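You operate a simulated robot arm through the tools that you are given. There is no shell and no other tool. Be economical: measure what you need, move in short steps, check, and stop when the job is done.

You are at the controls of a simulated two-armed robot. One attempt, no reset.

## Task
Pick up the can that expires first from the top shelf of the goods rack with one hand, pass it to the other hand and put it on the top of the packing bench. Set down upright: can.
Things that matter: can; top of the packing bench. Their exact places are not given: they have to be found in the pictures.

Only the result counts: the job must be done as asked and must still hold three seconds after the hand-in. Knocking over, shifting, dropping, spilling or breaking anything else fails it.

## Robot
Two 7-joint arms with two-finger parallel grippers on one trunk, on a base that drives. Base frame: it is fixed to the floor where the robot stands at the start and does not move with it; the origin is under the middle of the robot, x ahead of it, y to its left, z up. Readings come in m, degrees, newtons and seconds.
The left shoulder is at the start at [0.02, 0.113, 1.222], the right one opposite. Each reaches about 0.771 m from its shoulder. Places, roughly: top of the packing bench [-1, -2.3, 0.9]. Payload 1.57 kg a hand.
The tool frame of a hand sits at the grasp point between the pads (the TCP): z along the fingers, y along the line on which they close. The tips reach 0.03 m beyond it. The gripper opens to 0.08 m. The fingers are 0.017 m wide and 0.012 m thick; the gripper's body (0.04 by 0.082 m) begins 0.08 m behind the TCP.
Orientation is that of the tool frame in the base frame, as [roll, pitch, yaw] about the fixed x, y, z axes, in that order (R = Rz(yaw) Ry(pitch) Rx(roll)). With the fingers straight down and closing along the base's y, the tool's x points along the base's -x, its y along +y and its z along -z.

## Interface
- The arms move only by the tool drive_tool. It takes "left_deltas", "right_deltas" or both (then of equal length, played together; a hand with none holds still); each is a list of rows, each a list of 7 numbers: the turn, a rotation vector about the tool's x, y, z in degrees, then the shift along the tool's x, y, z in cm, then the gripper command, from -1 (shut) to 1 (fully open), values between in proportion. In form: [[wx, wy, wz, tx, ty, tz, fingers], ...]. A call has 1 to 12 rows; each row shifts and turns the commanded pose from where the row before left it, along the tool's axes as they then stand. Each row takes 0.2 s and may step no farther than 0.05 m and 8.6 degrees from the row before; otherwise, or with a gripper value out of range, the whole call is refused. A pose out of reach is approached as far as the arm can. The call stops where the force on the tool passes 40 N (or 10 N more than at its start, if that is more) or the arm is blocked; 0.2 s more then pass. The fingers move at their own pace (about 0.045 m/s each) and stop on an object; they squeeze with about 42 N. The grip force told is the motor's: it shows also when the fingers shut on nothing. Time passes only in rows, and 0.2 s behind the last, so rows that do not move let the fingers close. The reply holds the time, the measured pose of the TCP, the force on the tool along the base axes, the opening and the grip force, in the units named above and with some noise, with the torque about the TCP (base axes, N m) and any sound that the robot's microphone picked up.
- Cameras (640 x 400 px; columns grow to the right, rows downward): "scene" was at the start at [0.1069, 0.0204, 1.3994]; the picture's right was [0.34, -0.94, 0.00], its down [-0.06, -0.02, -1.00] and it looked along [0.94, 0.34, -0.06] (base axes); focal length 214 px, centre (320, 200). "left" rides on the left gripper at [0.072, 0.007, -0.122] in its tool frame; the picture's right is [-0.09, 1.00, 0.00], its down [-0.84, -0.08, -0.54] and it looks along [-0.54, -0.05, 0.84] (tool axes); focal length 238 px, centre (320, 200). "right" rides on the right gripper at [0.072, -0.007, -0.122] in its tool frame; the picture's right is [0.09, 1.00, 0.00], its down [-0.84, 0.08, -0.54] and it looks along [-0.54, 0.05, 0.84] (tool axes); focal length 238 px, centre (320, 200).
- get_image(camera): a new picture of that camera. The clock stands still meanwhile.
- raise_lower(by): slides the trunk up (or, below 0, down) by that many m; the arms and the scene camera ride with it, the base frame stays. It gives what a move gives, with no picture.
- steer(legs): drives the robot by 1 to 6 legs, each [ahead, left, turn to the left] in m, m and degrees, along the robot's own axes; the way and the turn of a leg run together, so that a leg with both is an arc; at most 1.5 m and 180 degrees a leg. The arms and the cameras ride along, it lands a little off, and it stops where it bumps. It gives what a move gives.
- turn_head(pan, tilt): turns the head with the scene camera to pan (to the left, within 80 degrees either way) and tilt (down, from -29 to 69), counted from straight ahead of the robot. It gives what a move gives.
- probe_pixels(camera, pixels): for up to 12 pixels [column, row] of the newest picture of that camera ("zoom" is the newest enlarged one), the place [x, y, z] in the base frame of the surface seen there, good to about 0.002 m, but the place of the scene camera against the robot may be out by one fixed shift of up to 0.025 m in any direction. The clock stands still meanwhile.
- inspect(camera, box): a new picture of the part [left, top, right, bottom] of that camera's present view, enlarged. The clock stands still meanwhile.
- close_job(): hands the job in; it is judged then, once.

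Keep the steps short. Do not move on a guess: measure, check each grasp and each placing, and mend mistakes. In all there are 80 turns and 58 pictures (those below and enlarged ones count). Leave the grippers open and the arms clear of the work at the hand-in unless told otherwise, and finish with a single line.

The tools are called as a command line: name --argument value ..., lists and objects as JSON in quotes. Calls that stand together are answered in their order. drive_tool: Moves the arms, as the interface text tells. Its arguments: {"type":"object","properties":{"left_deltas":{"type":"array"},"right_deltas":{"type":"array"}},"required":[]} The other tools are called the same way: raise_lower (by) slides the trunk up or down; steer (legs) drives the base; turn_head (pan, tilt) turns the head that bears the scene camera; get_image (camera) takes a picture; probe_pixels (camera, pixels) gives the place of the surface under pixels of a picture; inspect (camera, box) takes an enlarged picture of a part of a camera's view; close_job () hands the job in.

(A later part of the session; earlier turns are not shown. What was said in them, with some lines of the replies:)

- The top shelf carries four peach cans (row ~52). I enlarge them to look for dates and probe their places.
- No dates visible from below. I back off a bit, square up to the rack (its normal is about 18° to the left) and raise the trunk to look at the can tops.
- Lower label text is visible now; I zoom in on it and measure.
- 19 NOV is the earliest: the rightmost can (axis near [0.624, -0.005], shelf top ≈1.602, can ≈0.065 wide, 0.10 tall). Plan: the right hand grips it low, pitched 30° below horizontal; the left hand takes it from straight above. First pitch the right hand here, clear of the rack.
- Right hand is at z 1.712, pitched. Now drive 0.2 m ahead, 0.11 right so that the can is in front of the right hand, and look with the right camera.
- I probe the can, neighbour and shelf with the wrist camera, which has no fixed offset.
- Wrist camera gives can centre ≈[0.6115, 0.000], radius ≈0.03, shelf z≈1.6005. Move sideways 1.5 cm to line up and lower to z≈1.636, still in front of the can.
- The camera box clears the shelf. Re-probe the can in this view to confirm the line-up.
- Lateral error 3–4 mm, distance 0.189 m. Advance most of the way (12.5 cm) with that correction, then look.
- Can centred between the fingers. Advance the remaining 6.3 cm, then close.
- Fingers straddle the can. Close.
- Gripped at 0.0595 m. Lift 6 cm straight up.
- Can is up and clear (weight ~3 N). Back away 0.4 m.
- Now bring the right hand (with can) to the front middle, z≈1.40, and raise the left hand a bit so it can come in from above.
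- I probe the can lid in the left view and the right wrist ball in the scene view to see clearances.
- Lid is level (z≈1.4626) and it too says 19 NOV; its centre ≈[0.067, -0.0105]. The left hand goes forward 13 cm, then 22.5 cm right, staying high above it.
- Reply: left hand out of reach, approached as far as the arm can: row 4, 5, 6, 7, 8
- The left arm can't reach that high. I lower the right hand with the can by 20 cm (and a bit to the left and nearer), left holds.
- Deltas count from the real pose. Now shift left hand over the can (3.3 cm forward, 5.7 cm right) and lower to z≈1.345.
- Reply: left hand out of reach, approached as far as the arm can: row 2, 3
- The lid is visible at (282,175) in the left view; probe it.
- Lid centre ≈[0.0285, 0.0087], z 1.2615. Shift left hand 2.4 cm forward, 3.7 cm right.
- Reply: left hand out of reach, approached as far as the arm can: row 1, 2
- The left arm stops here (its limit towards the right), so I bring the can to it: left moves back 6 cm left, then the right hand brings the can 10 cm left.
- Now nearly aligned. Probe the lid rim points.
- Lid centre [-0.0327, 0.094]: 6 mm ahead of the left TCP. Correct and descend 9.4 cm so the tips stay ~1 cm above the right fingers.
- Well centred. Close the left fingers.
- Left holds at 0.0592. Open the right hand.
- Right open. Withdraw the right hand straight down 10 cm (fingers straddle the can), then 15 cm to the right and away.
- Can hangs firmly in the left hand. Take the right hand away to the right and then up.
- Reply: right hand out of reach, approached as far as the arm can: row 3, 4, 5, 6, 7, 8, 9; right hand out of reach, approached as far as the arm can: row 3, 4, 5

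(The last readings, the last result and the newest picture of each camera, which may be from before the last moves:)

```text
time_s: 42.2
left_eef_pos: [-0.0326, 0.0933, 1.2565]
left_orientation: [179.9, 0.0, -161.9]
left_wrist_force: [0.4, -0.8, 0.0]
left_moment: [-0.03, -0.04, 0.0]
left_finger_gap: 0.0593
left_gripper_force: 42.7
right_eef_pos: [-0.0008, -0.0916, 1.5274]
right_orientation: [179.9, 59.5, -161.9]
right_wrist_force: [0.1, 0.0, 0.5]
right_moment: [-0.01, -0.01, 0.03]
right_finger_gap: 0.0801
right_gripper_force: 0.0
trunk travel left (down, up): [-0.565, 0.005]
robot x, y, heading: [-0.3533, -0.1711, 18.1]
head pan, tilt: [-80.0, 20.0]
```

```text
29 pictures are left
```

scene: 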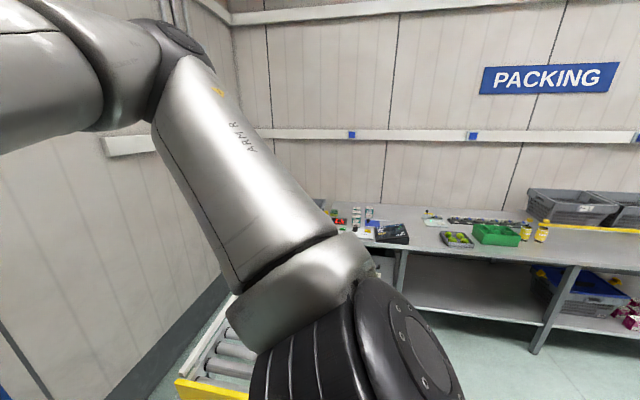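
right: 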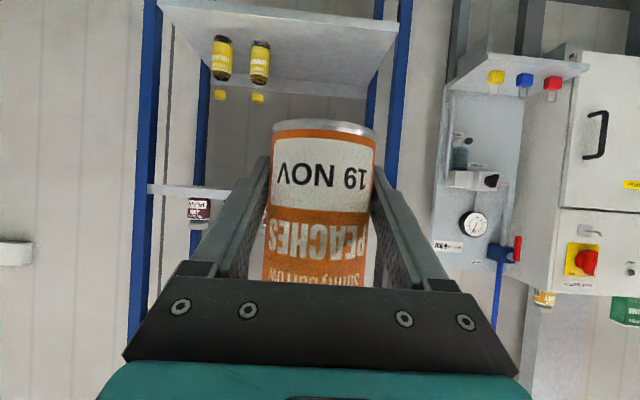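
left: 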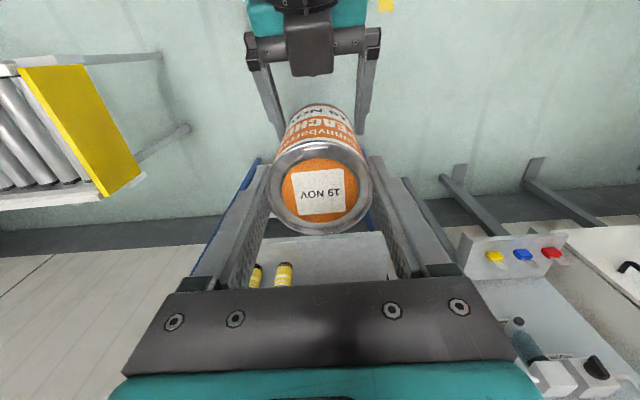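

The bench with the PACKING sign is visible on the right; I probe its top, edge, objects and the conveyor.

probe_pixels --camera "scene" --pixels '[[430, 250], [540, 265], [620, 265], [500, 255], [590, 240], [420, 225], [375, 235], [395, 235], [475, 240], [200, 390], [370, 270], [625, 190]]'

inspect --camera "scene" --box '[320, 170, 640, 370]'

```text
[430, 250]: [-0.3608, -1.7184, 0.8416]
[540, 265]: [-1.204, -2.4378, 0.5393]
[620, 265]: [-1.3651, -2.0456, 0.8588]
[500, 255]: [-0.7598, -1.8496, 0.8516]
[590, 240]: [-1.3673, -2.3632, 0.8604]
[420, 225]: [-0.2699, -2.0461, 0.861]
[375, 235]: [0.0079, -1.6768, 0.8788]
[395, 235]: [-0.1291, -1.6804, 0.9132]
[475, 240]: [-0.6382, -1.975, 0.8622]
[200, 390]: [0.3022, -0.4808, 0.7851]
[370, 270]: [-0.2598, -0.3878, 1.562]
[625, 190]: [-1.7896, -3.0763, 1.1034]
```

```text
2.00 times, centred on (480, 270) of scene
```

zoom: 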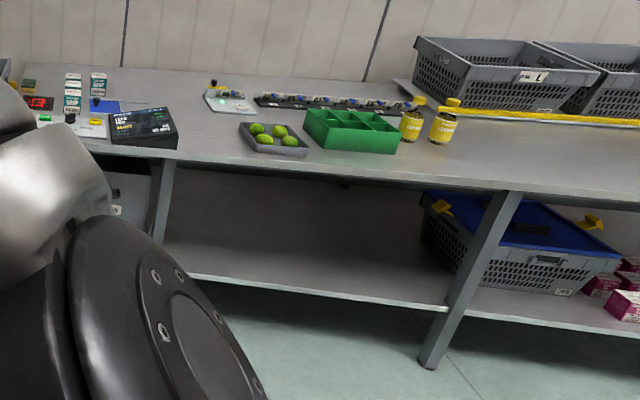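

Bench top ≈0.86, parallel to the rack normal (front edge runs along [0.95, 0.31]). Turn right 90° in place to face it, then look down the way.

steer --legs '[[0, 0, -90]]'

turn_head --pan 0 --tilt 28

get_image --camera "scene"

turn_head --pan -70 --tilt 35

get_image --camera "scene"

```text
time_s: 46.5
left_eef_pos: [-0.0945, -0.4916, 1.2538]
left_orientation: [-180.0, 0.0, 107.4]
left_wrist_force: [-0.1, 0.1, 0.5]
left_moment: [-0.01, 0.0, 0.01]
left_finger_gap: 0.0594
left_gripper_force: 42.1
right_eef_pos: [-0.2793, -0.5214, 1.5278]
right_orientation: [180.0, 59.5, 107.3]
right_wrist_force: [0.3, 0.1, 0.4]
right_moment: [-0.01, 0.0, 0.0]
right_finger_gap: 0.0801
right_gripper_force: 0.1
trunk travel left (down, up): [-0.565, 0.005]
robot x, y, heading: [-0.3509, -0.1672, -72.9]
head pan, tilt: [-80.0, 20.0]
```

```text
time_s: 48.0
left_eef_pos: [-0.0954, -0.4904, 1.2555]
left_orientation: [-180.0, 0.0, 107.3]
left_wrist_force: [-1.4, 0.6, -0.7]
left_moment: [-0.03, -0.03, -0.01]
left_finger_gap: 0.0595
left_gripper_force: 42.4
right_eef_pos: [-0.28, -0.5212, 1.5282]
right_orientation: [-179.9, 59.5, 107.3]
right_wrist_force: [0.2, 0.1, 0.2]
right_moment: [0.05, 0.02, 0.02]
right_finger_gap: 0.0796
right_gripper_force: 0.0
trunk travel left (down, up): [-0.565, 0.005]
robot x, y, heading: [-0.3525, -0.1658, -72.9]
head pan, tilt: [0.0, 28.0]
```

```text
27 pictures are left
```

scene: 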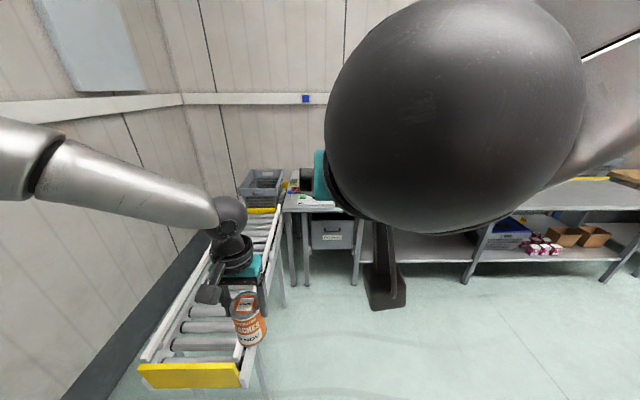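

```text
time_s: 49.4
left_eef_pos: [-0.0943, -0.4909, 1.2552]
left_orientation: [-179.9, -0.1, 107.5]
left_wrist_force: [0.3, 0.6, 0.4]
left_moment: [0.01, -0.03, 0.02]
left_finger_gap: 0.0592
left_gripper_force: 42.1
right_eef_pos: [-0.2795, -0.522, 1.5254]
right_orientation: [-180.0, 59.5, 107.4]
right_wrist_force: [0.1, 0.2, 0.4]
right_moment: [-0.01, -0.03, 0.03]
right_finger_gap: 0.0801
right_gripper_force: 0.1
trunk travel left (down, up): [-0.565, 0.005]
robot x, y, heading: [-0.351, -0.1701, -72.7]
head pan, tilt: [-70.0, 35.0]
```

```text
26 pictures are left
```

scene: 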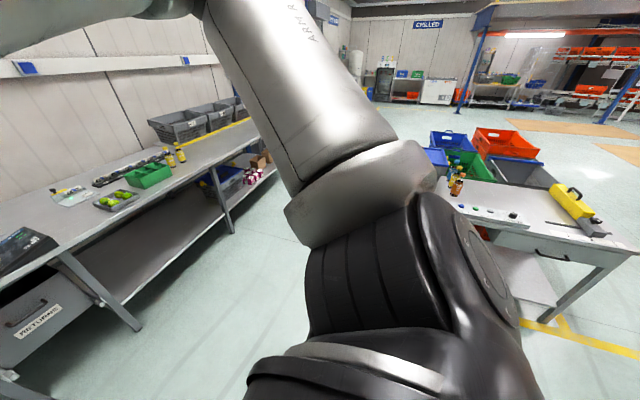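

I inspect the near bench part for a free spot and probe the table on the right for driving clearance.

inspect --camera "scene" --box '[0, 80, 280, 280]'

probe_pixels --camera "scene" --pixels '[[40, 265], [100, 235], [150, 205], [200, 172], [115, 200], [150, 180], [172, 165], [182, 158], [200, 150], [440, 190], [525, 232], [70, 200]]'

```text
2.00 times, centred on (140, 180) of scene
```

zoom: 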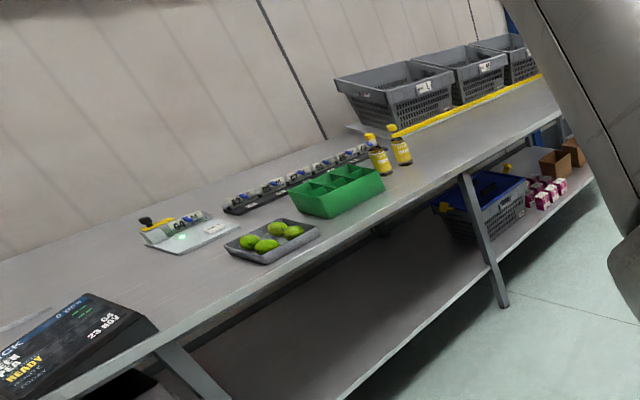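

```text
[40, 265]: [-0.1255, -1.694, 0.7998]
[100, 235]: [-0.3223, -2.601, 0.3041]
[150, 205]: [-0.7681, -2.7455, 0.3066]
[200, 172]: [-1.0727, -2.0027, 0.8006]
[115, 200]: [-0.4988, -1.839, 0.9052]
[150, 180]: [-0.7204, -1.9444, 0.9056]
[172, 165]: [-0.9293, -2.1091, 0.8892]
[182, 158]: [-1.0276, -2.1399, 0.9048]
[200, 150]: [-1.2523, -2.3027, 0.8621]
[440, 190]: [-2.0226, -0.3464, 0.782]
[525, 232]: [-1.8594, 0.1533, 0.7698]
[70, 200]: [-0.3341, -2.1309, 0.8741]
```

The front area between the black box and the lime tray (zoom ~ (190,275)) looks free and near. Probe it.

probe_pixels --camera "zoom" --pixels '[[190, 275], [170, 260], [140, 265], [158, 328], [90, 293], [228, 248], [262, 263], [190, 318], [270, 272], [215, 285], [205, 250], [150, 235]]'

```text
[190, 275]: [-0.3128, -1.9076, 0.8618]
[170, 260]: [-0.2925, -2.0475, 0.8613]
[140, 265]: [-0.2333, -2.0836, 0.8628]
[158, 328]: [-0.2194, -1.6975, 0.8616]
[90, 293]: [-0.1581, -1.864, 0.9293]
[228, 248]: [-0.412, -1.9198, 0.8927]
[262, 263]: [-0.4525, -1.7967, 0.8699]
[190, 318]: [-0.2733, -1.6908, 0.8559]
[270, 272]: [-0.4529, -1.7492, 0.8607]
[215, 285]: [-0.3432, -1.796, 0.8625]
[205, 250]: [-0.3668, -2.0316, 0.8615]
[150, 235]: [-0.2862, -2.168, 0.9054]
```

There is a 25 cm wide free gap between box and lime tray; target spot ≈[-0.308, -1.835], top z≈0.862. Extend the left hand 16.5 cm forward to keep the base off the bench, then drive: 0.6 right, 0.8 ahead.

drive_tool --left_deltas '[[0, 0, 0, -4.1, 0, 0, -1], [0, 0, 0, -4.1, 0, 0, -1], [0, 0, 0, -4.1, 0, 0, -1], [0, 0, 0, -4.1, 0, 0, -1], [0, 0, 0, 0, 0, 0, -1]]'

steer --legs '[[0, -0.6, 0], [0.8, 0, 0]]'

turn_head --pan 15 --tilt 40

get_image --camera "scene"

get_image --camera "left"

```text
time_s: 50.6
left_eef_pos: [-0.0205, -0.5686, 1.2902]
left_orientation: [-180.0, 0.1, 107.4]
left_wrist_force: [0.1, 0.4, -3.9]
left_moment: [0.01, -0.01, -0.01]
left_finger_gap: 0.0593
left_gripper_force: 41.8
left hand out of reach, approached as far as the arm can: row 2, 3, 4
right_eef_pos: [-0.2804, -0.5218, 1.5279]
right_orientation: [-180.0, 59.5, 107.3]
right_wrist_force: [-0.6, -0.1, -0.2]
right_moment: [-0.02, 0.0, -0.04]
right_finger_gap: 0.0802
right_gripper_force: 0.0
trunk travel left (down, up): [-0.565, 0.005]
robot x, y, heading: [-0.3513, -0.169, -73.1]
head pan, tilt: [-70.0, 35.0]
```

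```text
time_s: 58.0
left_eef_pos: [-0.3607, -1.5153, 1.2903]
left_orientation: [180.0, 0.1, 107.5]
left_wrist_force: [-0.3, -0.1, -4.0]
left_moment: [0.03, -0.07, -0.02]
left_finger_gap: 0.0592
left_gripper_force: 42.0
right_eef_pos: [-0.6188, -1.4691, 1.526]
right_orientation: [-180.0, 59.5, 107.4]
right_wrist_force: [-0.1, 0.9, -0.4]
right_moment: [-0.01, -0.03, -0.01]
right_finger_gap: 0.08
right_gripper_force: 0.0
trunk travel left (down, up): [-0.565, 0.005]
robot x, y, heading: [-0.692, -1.1156, -72.6]
head pan, tilt: [-70.0, 35.0]
```

```text
time_s: 59.6
left_eef_pos: [-0.3596, -1.5157, 1.2901]
left_orientation: [179.9, 0.1, 107.5]
left_wrist_force: [-0.1, -0.8, -2.7]
left_moment: [-0.01, 0.02, 0.01]
left_finger_gap: 0.0596
left_gripper_force: 41.9
right_eef_pos: [-0.6185, -1.4682, 1.5276]
right_orientation: [180.0, 59.5, 107.4]
right_wrist_force: [0.8, 0.3, -0.7]
right_moment: [0.02, -0.03, 0.02]
right_finger_gap: 0.08
right_gripper_force: 0.0
trunk travel left (down, up): [-0.565, 0.005]
robot x, y, heading: [-0.6936, -1.1147, -72.6]
head pan, tilt: [15.0, 40.0]
```

```text
24 pictures are left
```

scene: 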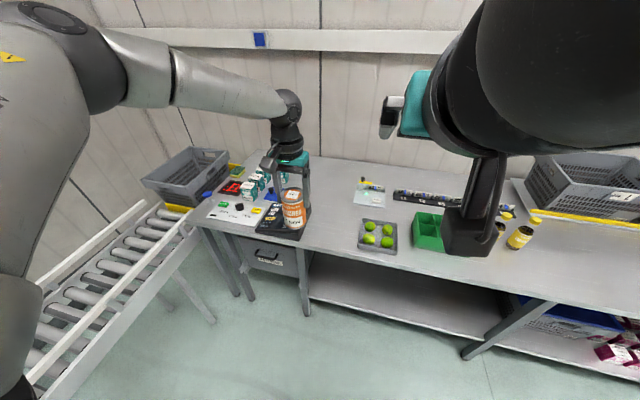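

```text
23 pictures are left
```

left: 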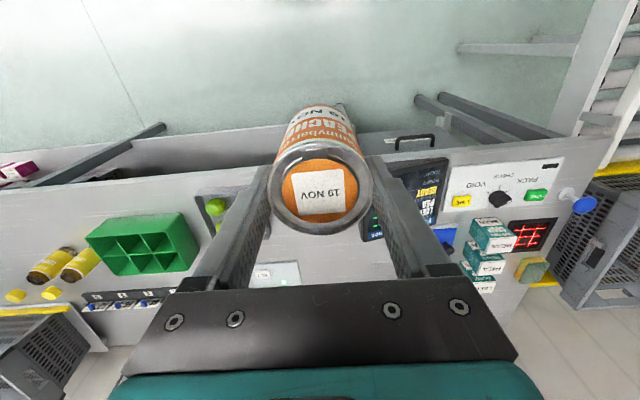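

Need 0.27–0.32 m more ahead. To know the base's footprint before nearing the bench, look straight down.

turn_head --pan 0 --tilt 69

get_image --camera "scene"

```text
time_s: 60.5
left_eef_pos: [-0.3598, -1.5164, 1.2896]
left_orientation: [-180.0, 0.1, 107.5]
left_wrist_force: [0.3, -0.5, -3.4]
left_moment: [-0.02, -0.02, -0.01]
left_finger_gap: 0.0594
left_gripper_force: 41.9
right_eef_pos: [-0.6203, -1.4712, 1.525]
right_orientation: [-179.5, 59.1, 107.5]
right_wrist_force: [0.3, -1.0, -1.1]
right_moment: [0.02, 0.02, 0.02]
right_finger_gap: 0.08
right_gripper_force: 0.0
trunk travel left (down, up): [-0.565, 0.005]
robot x, y, heading: [-0.693, -1.1176, -72.6]
head pan, tilt: [0.0, 68.8]
```

```text
22 pictures are left
```

scene: 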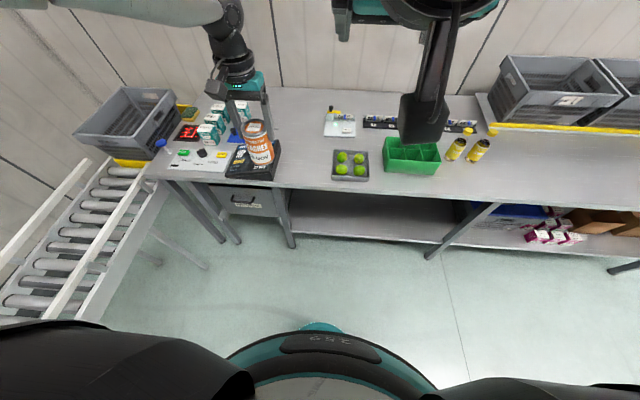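

probe_pixels --camera "scene" --pixels '[[320, 326], [325, 350], [230, 365], [350, 240], [294, 245], [340, 185], [290, 200], [310, 160], [275, 178], [333, 182], [262, 206], [318, 320]]'

```text
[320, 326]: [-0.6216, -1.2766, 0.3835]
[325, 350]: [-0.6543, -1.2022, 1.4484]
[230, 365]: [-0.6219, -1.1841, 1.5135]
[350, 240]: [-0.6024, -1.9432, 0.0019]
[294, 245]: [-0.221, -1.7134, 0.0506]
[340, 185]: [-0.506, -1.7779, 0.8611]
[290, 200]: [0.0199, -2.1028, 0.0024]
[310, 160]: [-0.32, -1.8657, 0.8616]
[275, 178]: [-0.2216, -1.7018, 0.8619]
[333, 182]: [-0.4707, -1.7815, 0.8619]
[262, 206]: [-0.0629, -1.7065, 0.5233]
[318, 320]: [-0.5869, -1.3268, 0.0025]
```

Base reaches only ~0.23 m ahead at most, so stopping 0.35 m from the bench edge is safe. Drive 0.05 right, 0.31 ahead.

steer --legs '[[0, -0.05, 0], [0.31, 0, 0]]'

get_image --camera "scene"

get_image --camera "left"

```text
time_s: 63.1
left_eef_pos: [-0.3156, -1.8254, 1.2904]
left_orientation: [180.0, 0.0, 107.6]
left_wrist_force: [-0.1, -0.2, -3.9]
left_moment: [0.0, -0.01, 0.0]
left_finger_gap: 0.0594
left_gripper_force: 42.4
right_eef_pos: [-0.5761, -1.7792, 1.5241]
right_orientation: [-179.5, 59.1, 107.7]
right_wrist_force: [0.0, 0.7, -0.2]
right_moment: [0.01, 0.0, 0.0]
right_finger_gap: 0.08
right_gripper_force: 0.0
trunk travel left (down, up): [-0.565, 0.005]
robot x, y, heading: [-0.6482, -1.4243, -72.6]
head pan, tilt: [0.0, 68.8]
```

```text
21 pictures are left
```

scene: 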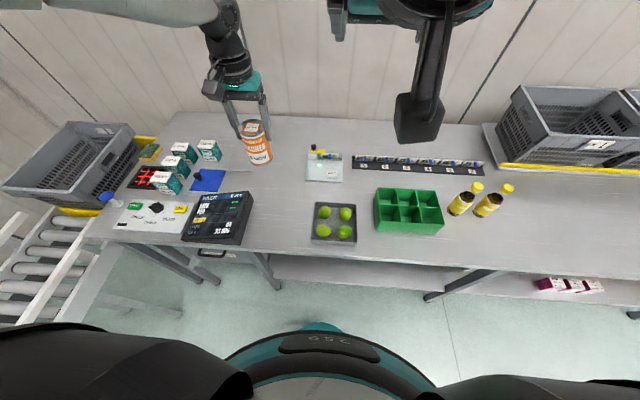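

```text
20 pictures are left
```

left: 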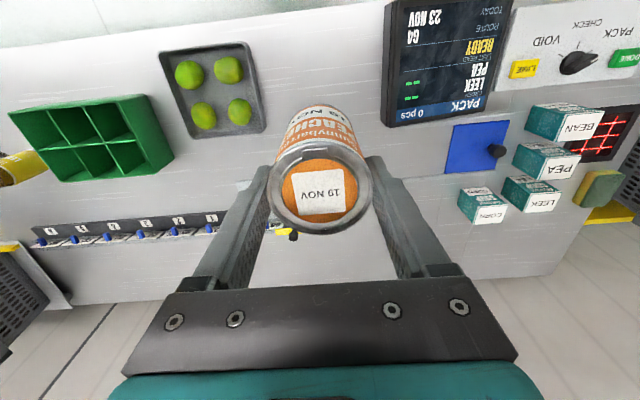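

Over the gap between lime tray and box. Measure bench height and neighbours with the left wrist camera.

probe_pixels --camera "left" --pixels '[[265, 130], [250, 45], [386, 122], [390, 20], [375, 145], [270, 150], [330, 90], [290, 235], [330, 245], [400, 150], [248, 185]]'

```text
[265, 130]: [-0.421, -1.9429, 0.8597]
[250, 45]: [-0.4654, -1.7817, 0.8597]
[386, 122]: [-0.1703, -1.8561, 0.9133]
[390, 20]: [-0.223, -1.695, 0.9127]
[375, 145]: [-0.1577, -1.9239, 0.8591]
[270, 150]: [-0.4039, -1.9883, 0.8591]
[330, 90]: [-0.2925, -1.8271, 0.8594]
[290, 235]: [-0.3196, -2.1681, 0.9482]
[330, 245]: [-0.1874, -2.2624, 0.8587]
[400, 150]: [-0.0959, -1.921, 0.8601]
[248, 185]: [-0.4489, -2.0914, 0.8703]
```

Bench top z=0.8595; can bottom is ≈0.089 below the TCP, so set-down at TCP z≈0.949. Lower the trunk 0.30 first.

raise_lower --by -0.3

get_image --camera "left"

get_image --camera "scene"

```text
time_s: 66.1
left_eef_pos: [-0.3164, -1.8254, 0.9911]
left_orientation: [180.0, 0.1, 107.6]
left_wrist_force: [0.8, -0.6, -3.5]
left_moment: [0.0, -0.03, 0.02]
left_finger_gap: 0.0595
left_gripper_force: 41.9
right_eef_pos: [-0.577, -1.7811, 1.2229]
right_orientation: [-178.9, 58.7, 107.9]
right_wrist_force: [-0.6, 0.7, -1.3]
right_moment: [-0.01, 0.02, 0.02]
right_finger_gap: 0.0797
right_gripper_force: 0.1
trunk travel left (down, up): [-0.265, 0.305]
robot x, y, heading: [-0.6476, -1.4247, -72.6]
head pan, tilt: [0.0, 68.8]
```

```text
19 pictures are left
```

left: 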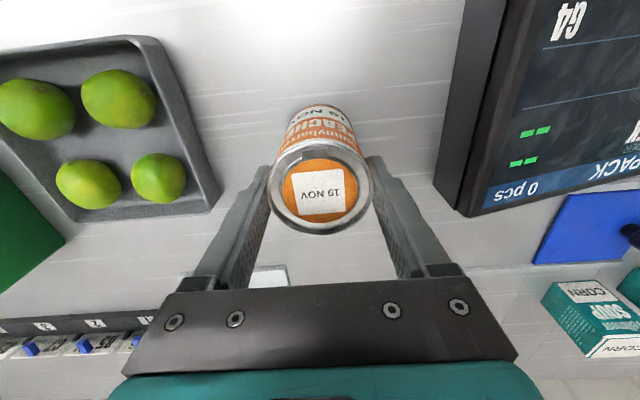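

```text
18 pictures are left
```

scene: 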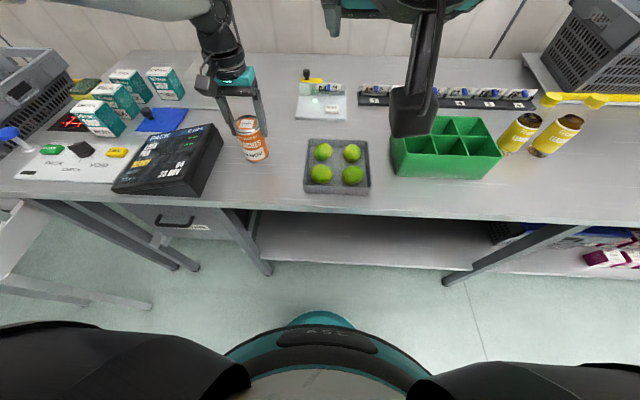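

Clear on all sides. Lower another 3.7 cm.

raise_lower --by -0.037

raise_lower --by -0.004

```text
time_s: 66.9
left_eef_pos: [-0.3167, -1.8238, 0.9529]
left_orientation: [180.0, 0.1, 107.5]
left_wrist_force: [0.4, 0.0, -3.2]
left_moment: [-0.01, 0.0, 0.0]
left_finger_gap: 0.0593
left_gripper_force: 41.8
right_eef_pos: [-0.5779, -1.7823, 1.1856]
right_orientation: [-179.0, 58.7, 107.8]
right_wrist_force: [0.4, 0.2, -0.1]
right_moment: [0.0, -0.01, -0.01]
right_finger_gap: 0.0798
right_gripper_force: 0.0
trunk travel left (down, up): [-0.228, 0.342]
robot x, y, heading: [-0.6514, -1.4276, -72.4]
head pan, tilt: [0.0, 68.8]
```

```text
time_s: 67.5
left_eef_pos: [-0.3161, -1.8248, 0.9511]
left_orientation: [-180.0, 0.3, 107.6]
left_wrist_force: [1.2, 3.5, 14.1]
left_moment: [0.72, -0.06, -0.08]
left_finger_gap: 0.0593
left_gripper_force: 42.0
right_eef_pos: [-0.5768, -1.7806, 1.1814]
right_orientation: [-179.0, 58.8, 107.9]
right_wrist_force: [0.2, -0.3, 0.3]
right_moment: [0.03, 0.01, 0.0]
right_finger_gap: 0.08
right_gripper_force: 0.1
trunk travel left (down, up): [-0.224, 0.346]
robot x, y, heading: [-0.645, -1.4298, -72.6]
head pan, tilt: [0.0, 68.8]
```

Contact felt (14 N upward). Ease 1.5 mm up, then open the left fingers.

raise_lower --by 0.0015

drive_tool --left_deltas '[[0, 0, 0, 0, 0, 0, 1], [0, 0, 0, 0, 0, 0, 1], [0, 0, 0, 0, 0, 0, 1], [0, 0, 0, 0, 0, 0, 1]]'

get_image --camera "left"

```text
time_s: 68.0
left_eef_pos: [-0.3166, -1.8249, 0.9504]
left_orientation: [-180.0, 0.2, 107.6]
left_wrist_force: [1.8, 0.7, 11.1]
left_moment: [0.41, -0.18, 0.02]
left_finger_gap: 0.0592
left_gripper_force: 42.5
right_eef_pos: [-0.5774, -1.7794, 1.1821]
right_orientation: [-179.0, 58.8, 107.9]
right_wrist_force: [0.4, -0.4, 0.3]
right_moment: [0.0, 0.03, -0.02]
right_finger_gap: 0.0799
right_gripper_force: 0.0
trunk travel left (down, up): [-0.226, 0.344]
robot x, y, heading: [-0.6512, -1.4259, -72.5]
head pan, tilt: [0.0, 68.8]
```

```text
time_s: 69.0
left_eef_pos: [-0.3166, -1.8259, 0.9501]
left_orientation: [-180.0, 0.1, 107.7]
left_wrist_force: [-0.6, -0.2, -0.2]
left_moment: [0.01, 0.0, 0.01]
left_finger_gap: 0.0801
left_gripper_force: 0.1
right_eef_pos: [-0.5775, -1.7807, 1.1827]
right_orientation: [-179.0, 58.7, 107.9]
right_wrist_force: [0.2, 0.2, 0.2]
right_moment: [-0.03, -0.03, 0.02]
right_finger_gap: 0.0799
right_gripper_force: 0.1
trunk travel left (down, up): [-0.226, 0.344]
robot x, y, heading: [-0.649, -1.4264, -72.5]
head pan, tilt: [0.0, 68.8]
```

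```text
17 pictures are left
```

left: 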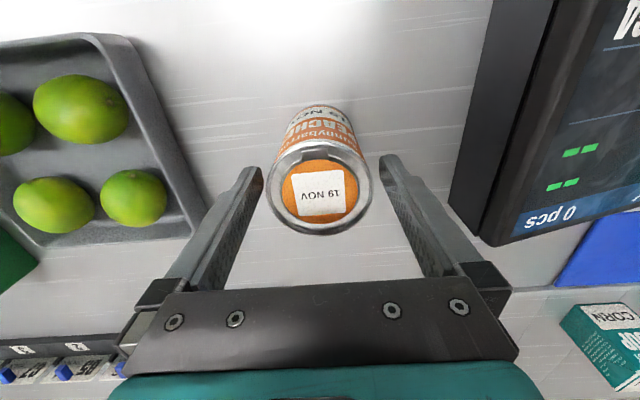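

Released and standing, fingers clear on both sides. Raise the trunk 0.2 m straight up and check.

raise_lower --by 0.2

get_image --camera "left"

get_image --camera "scene"

```text
time_s: 71.1
left_eef_pos: [-0.315, -1.8256, 1.151]
left_orientation: [180.0, 0.2, 107.5]
left_wrist_force: [-0.6, 0.0, 1.4]
left_moment: [-0.02, 0.02, -0.04]
left_finger_gap: 0.0803
left_gripper_force: 0.1
right_eef_pos: [-0.578, -1.7814, 1.3819]
right_orientation: [-178.9, 58.7, 107.7]
right_wrist_force: [0.3, 0.3, 0.4]
right_moment: [0.02, 0.0, -0.01]
right_finger_gap: 0.0798
right_gripper_force: 0.1
trunk travel left (down, up): [-0.426, 0.144]
robot x, y, heading: [-0.6508, -1.4259, -72.7]
head pan, tilt: [0.0, 68.8]
```

```text
16 pictures are left
```

left: 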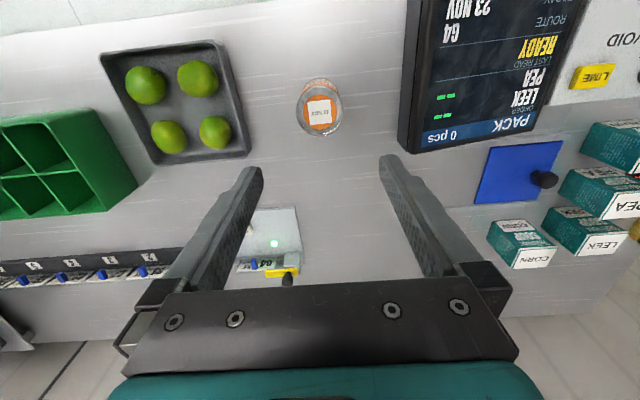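

```text
15 pictures are left
```

scene: 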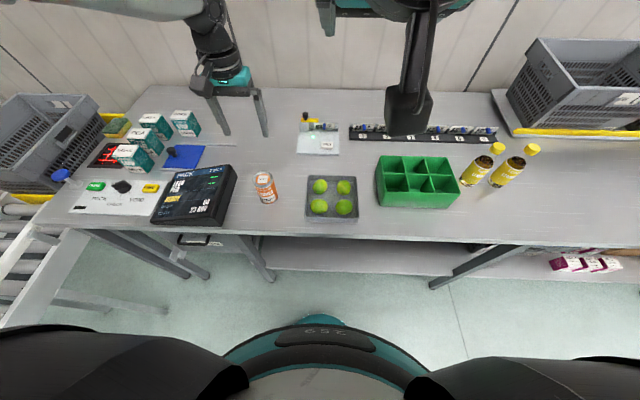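

The can stands upright on the bench at (265,187), with nothing else disturbed. Both grippers are open and clear, so I hand in.

close_job

```text
The job is handed in.
```

The 19 NOV can, the earliest of the four, was taken from the top shelf with the right hand, passed to the left hand and set upright on the packing bench; nothing else was disturbed.
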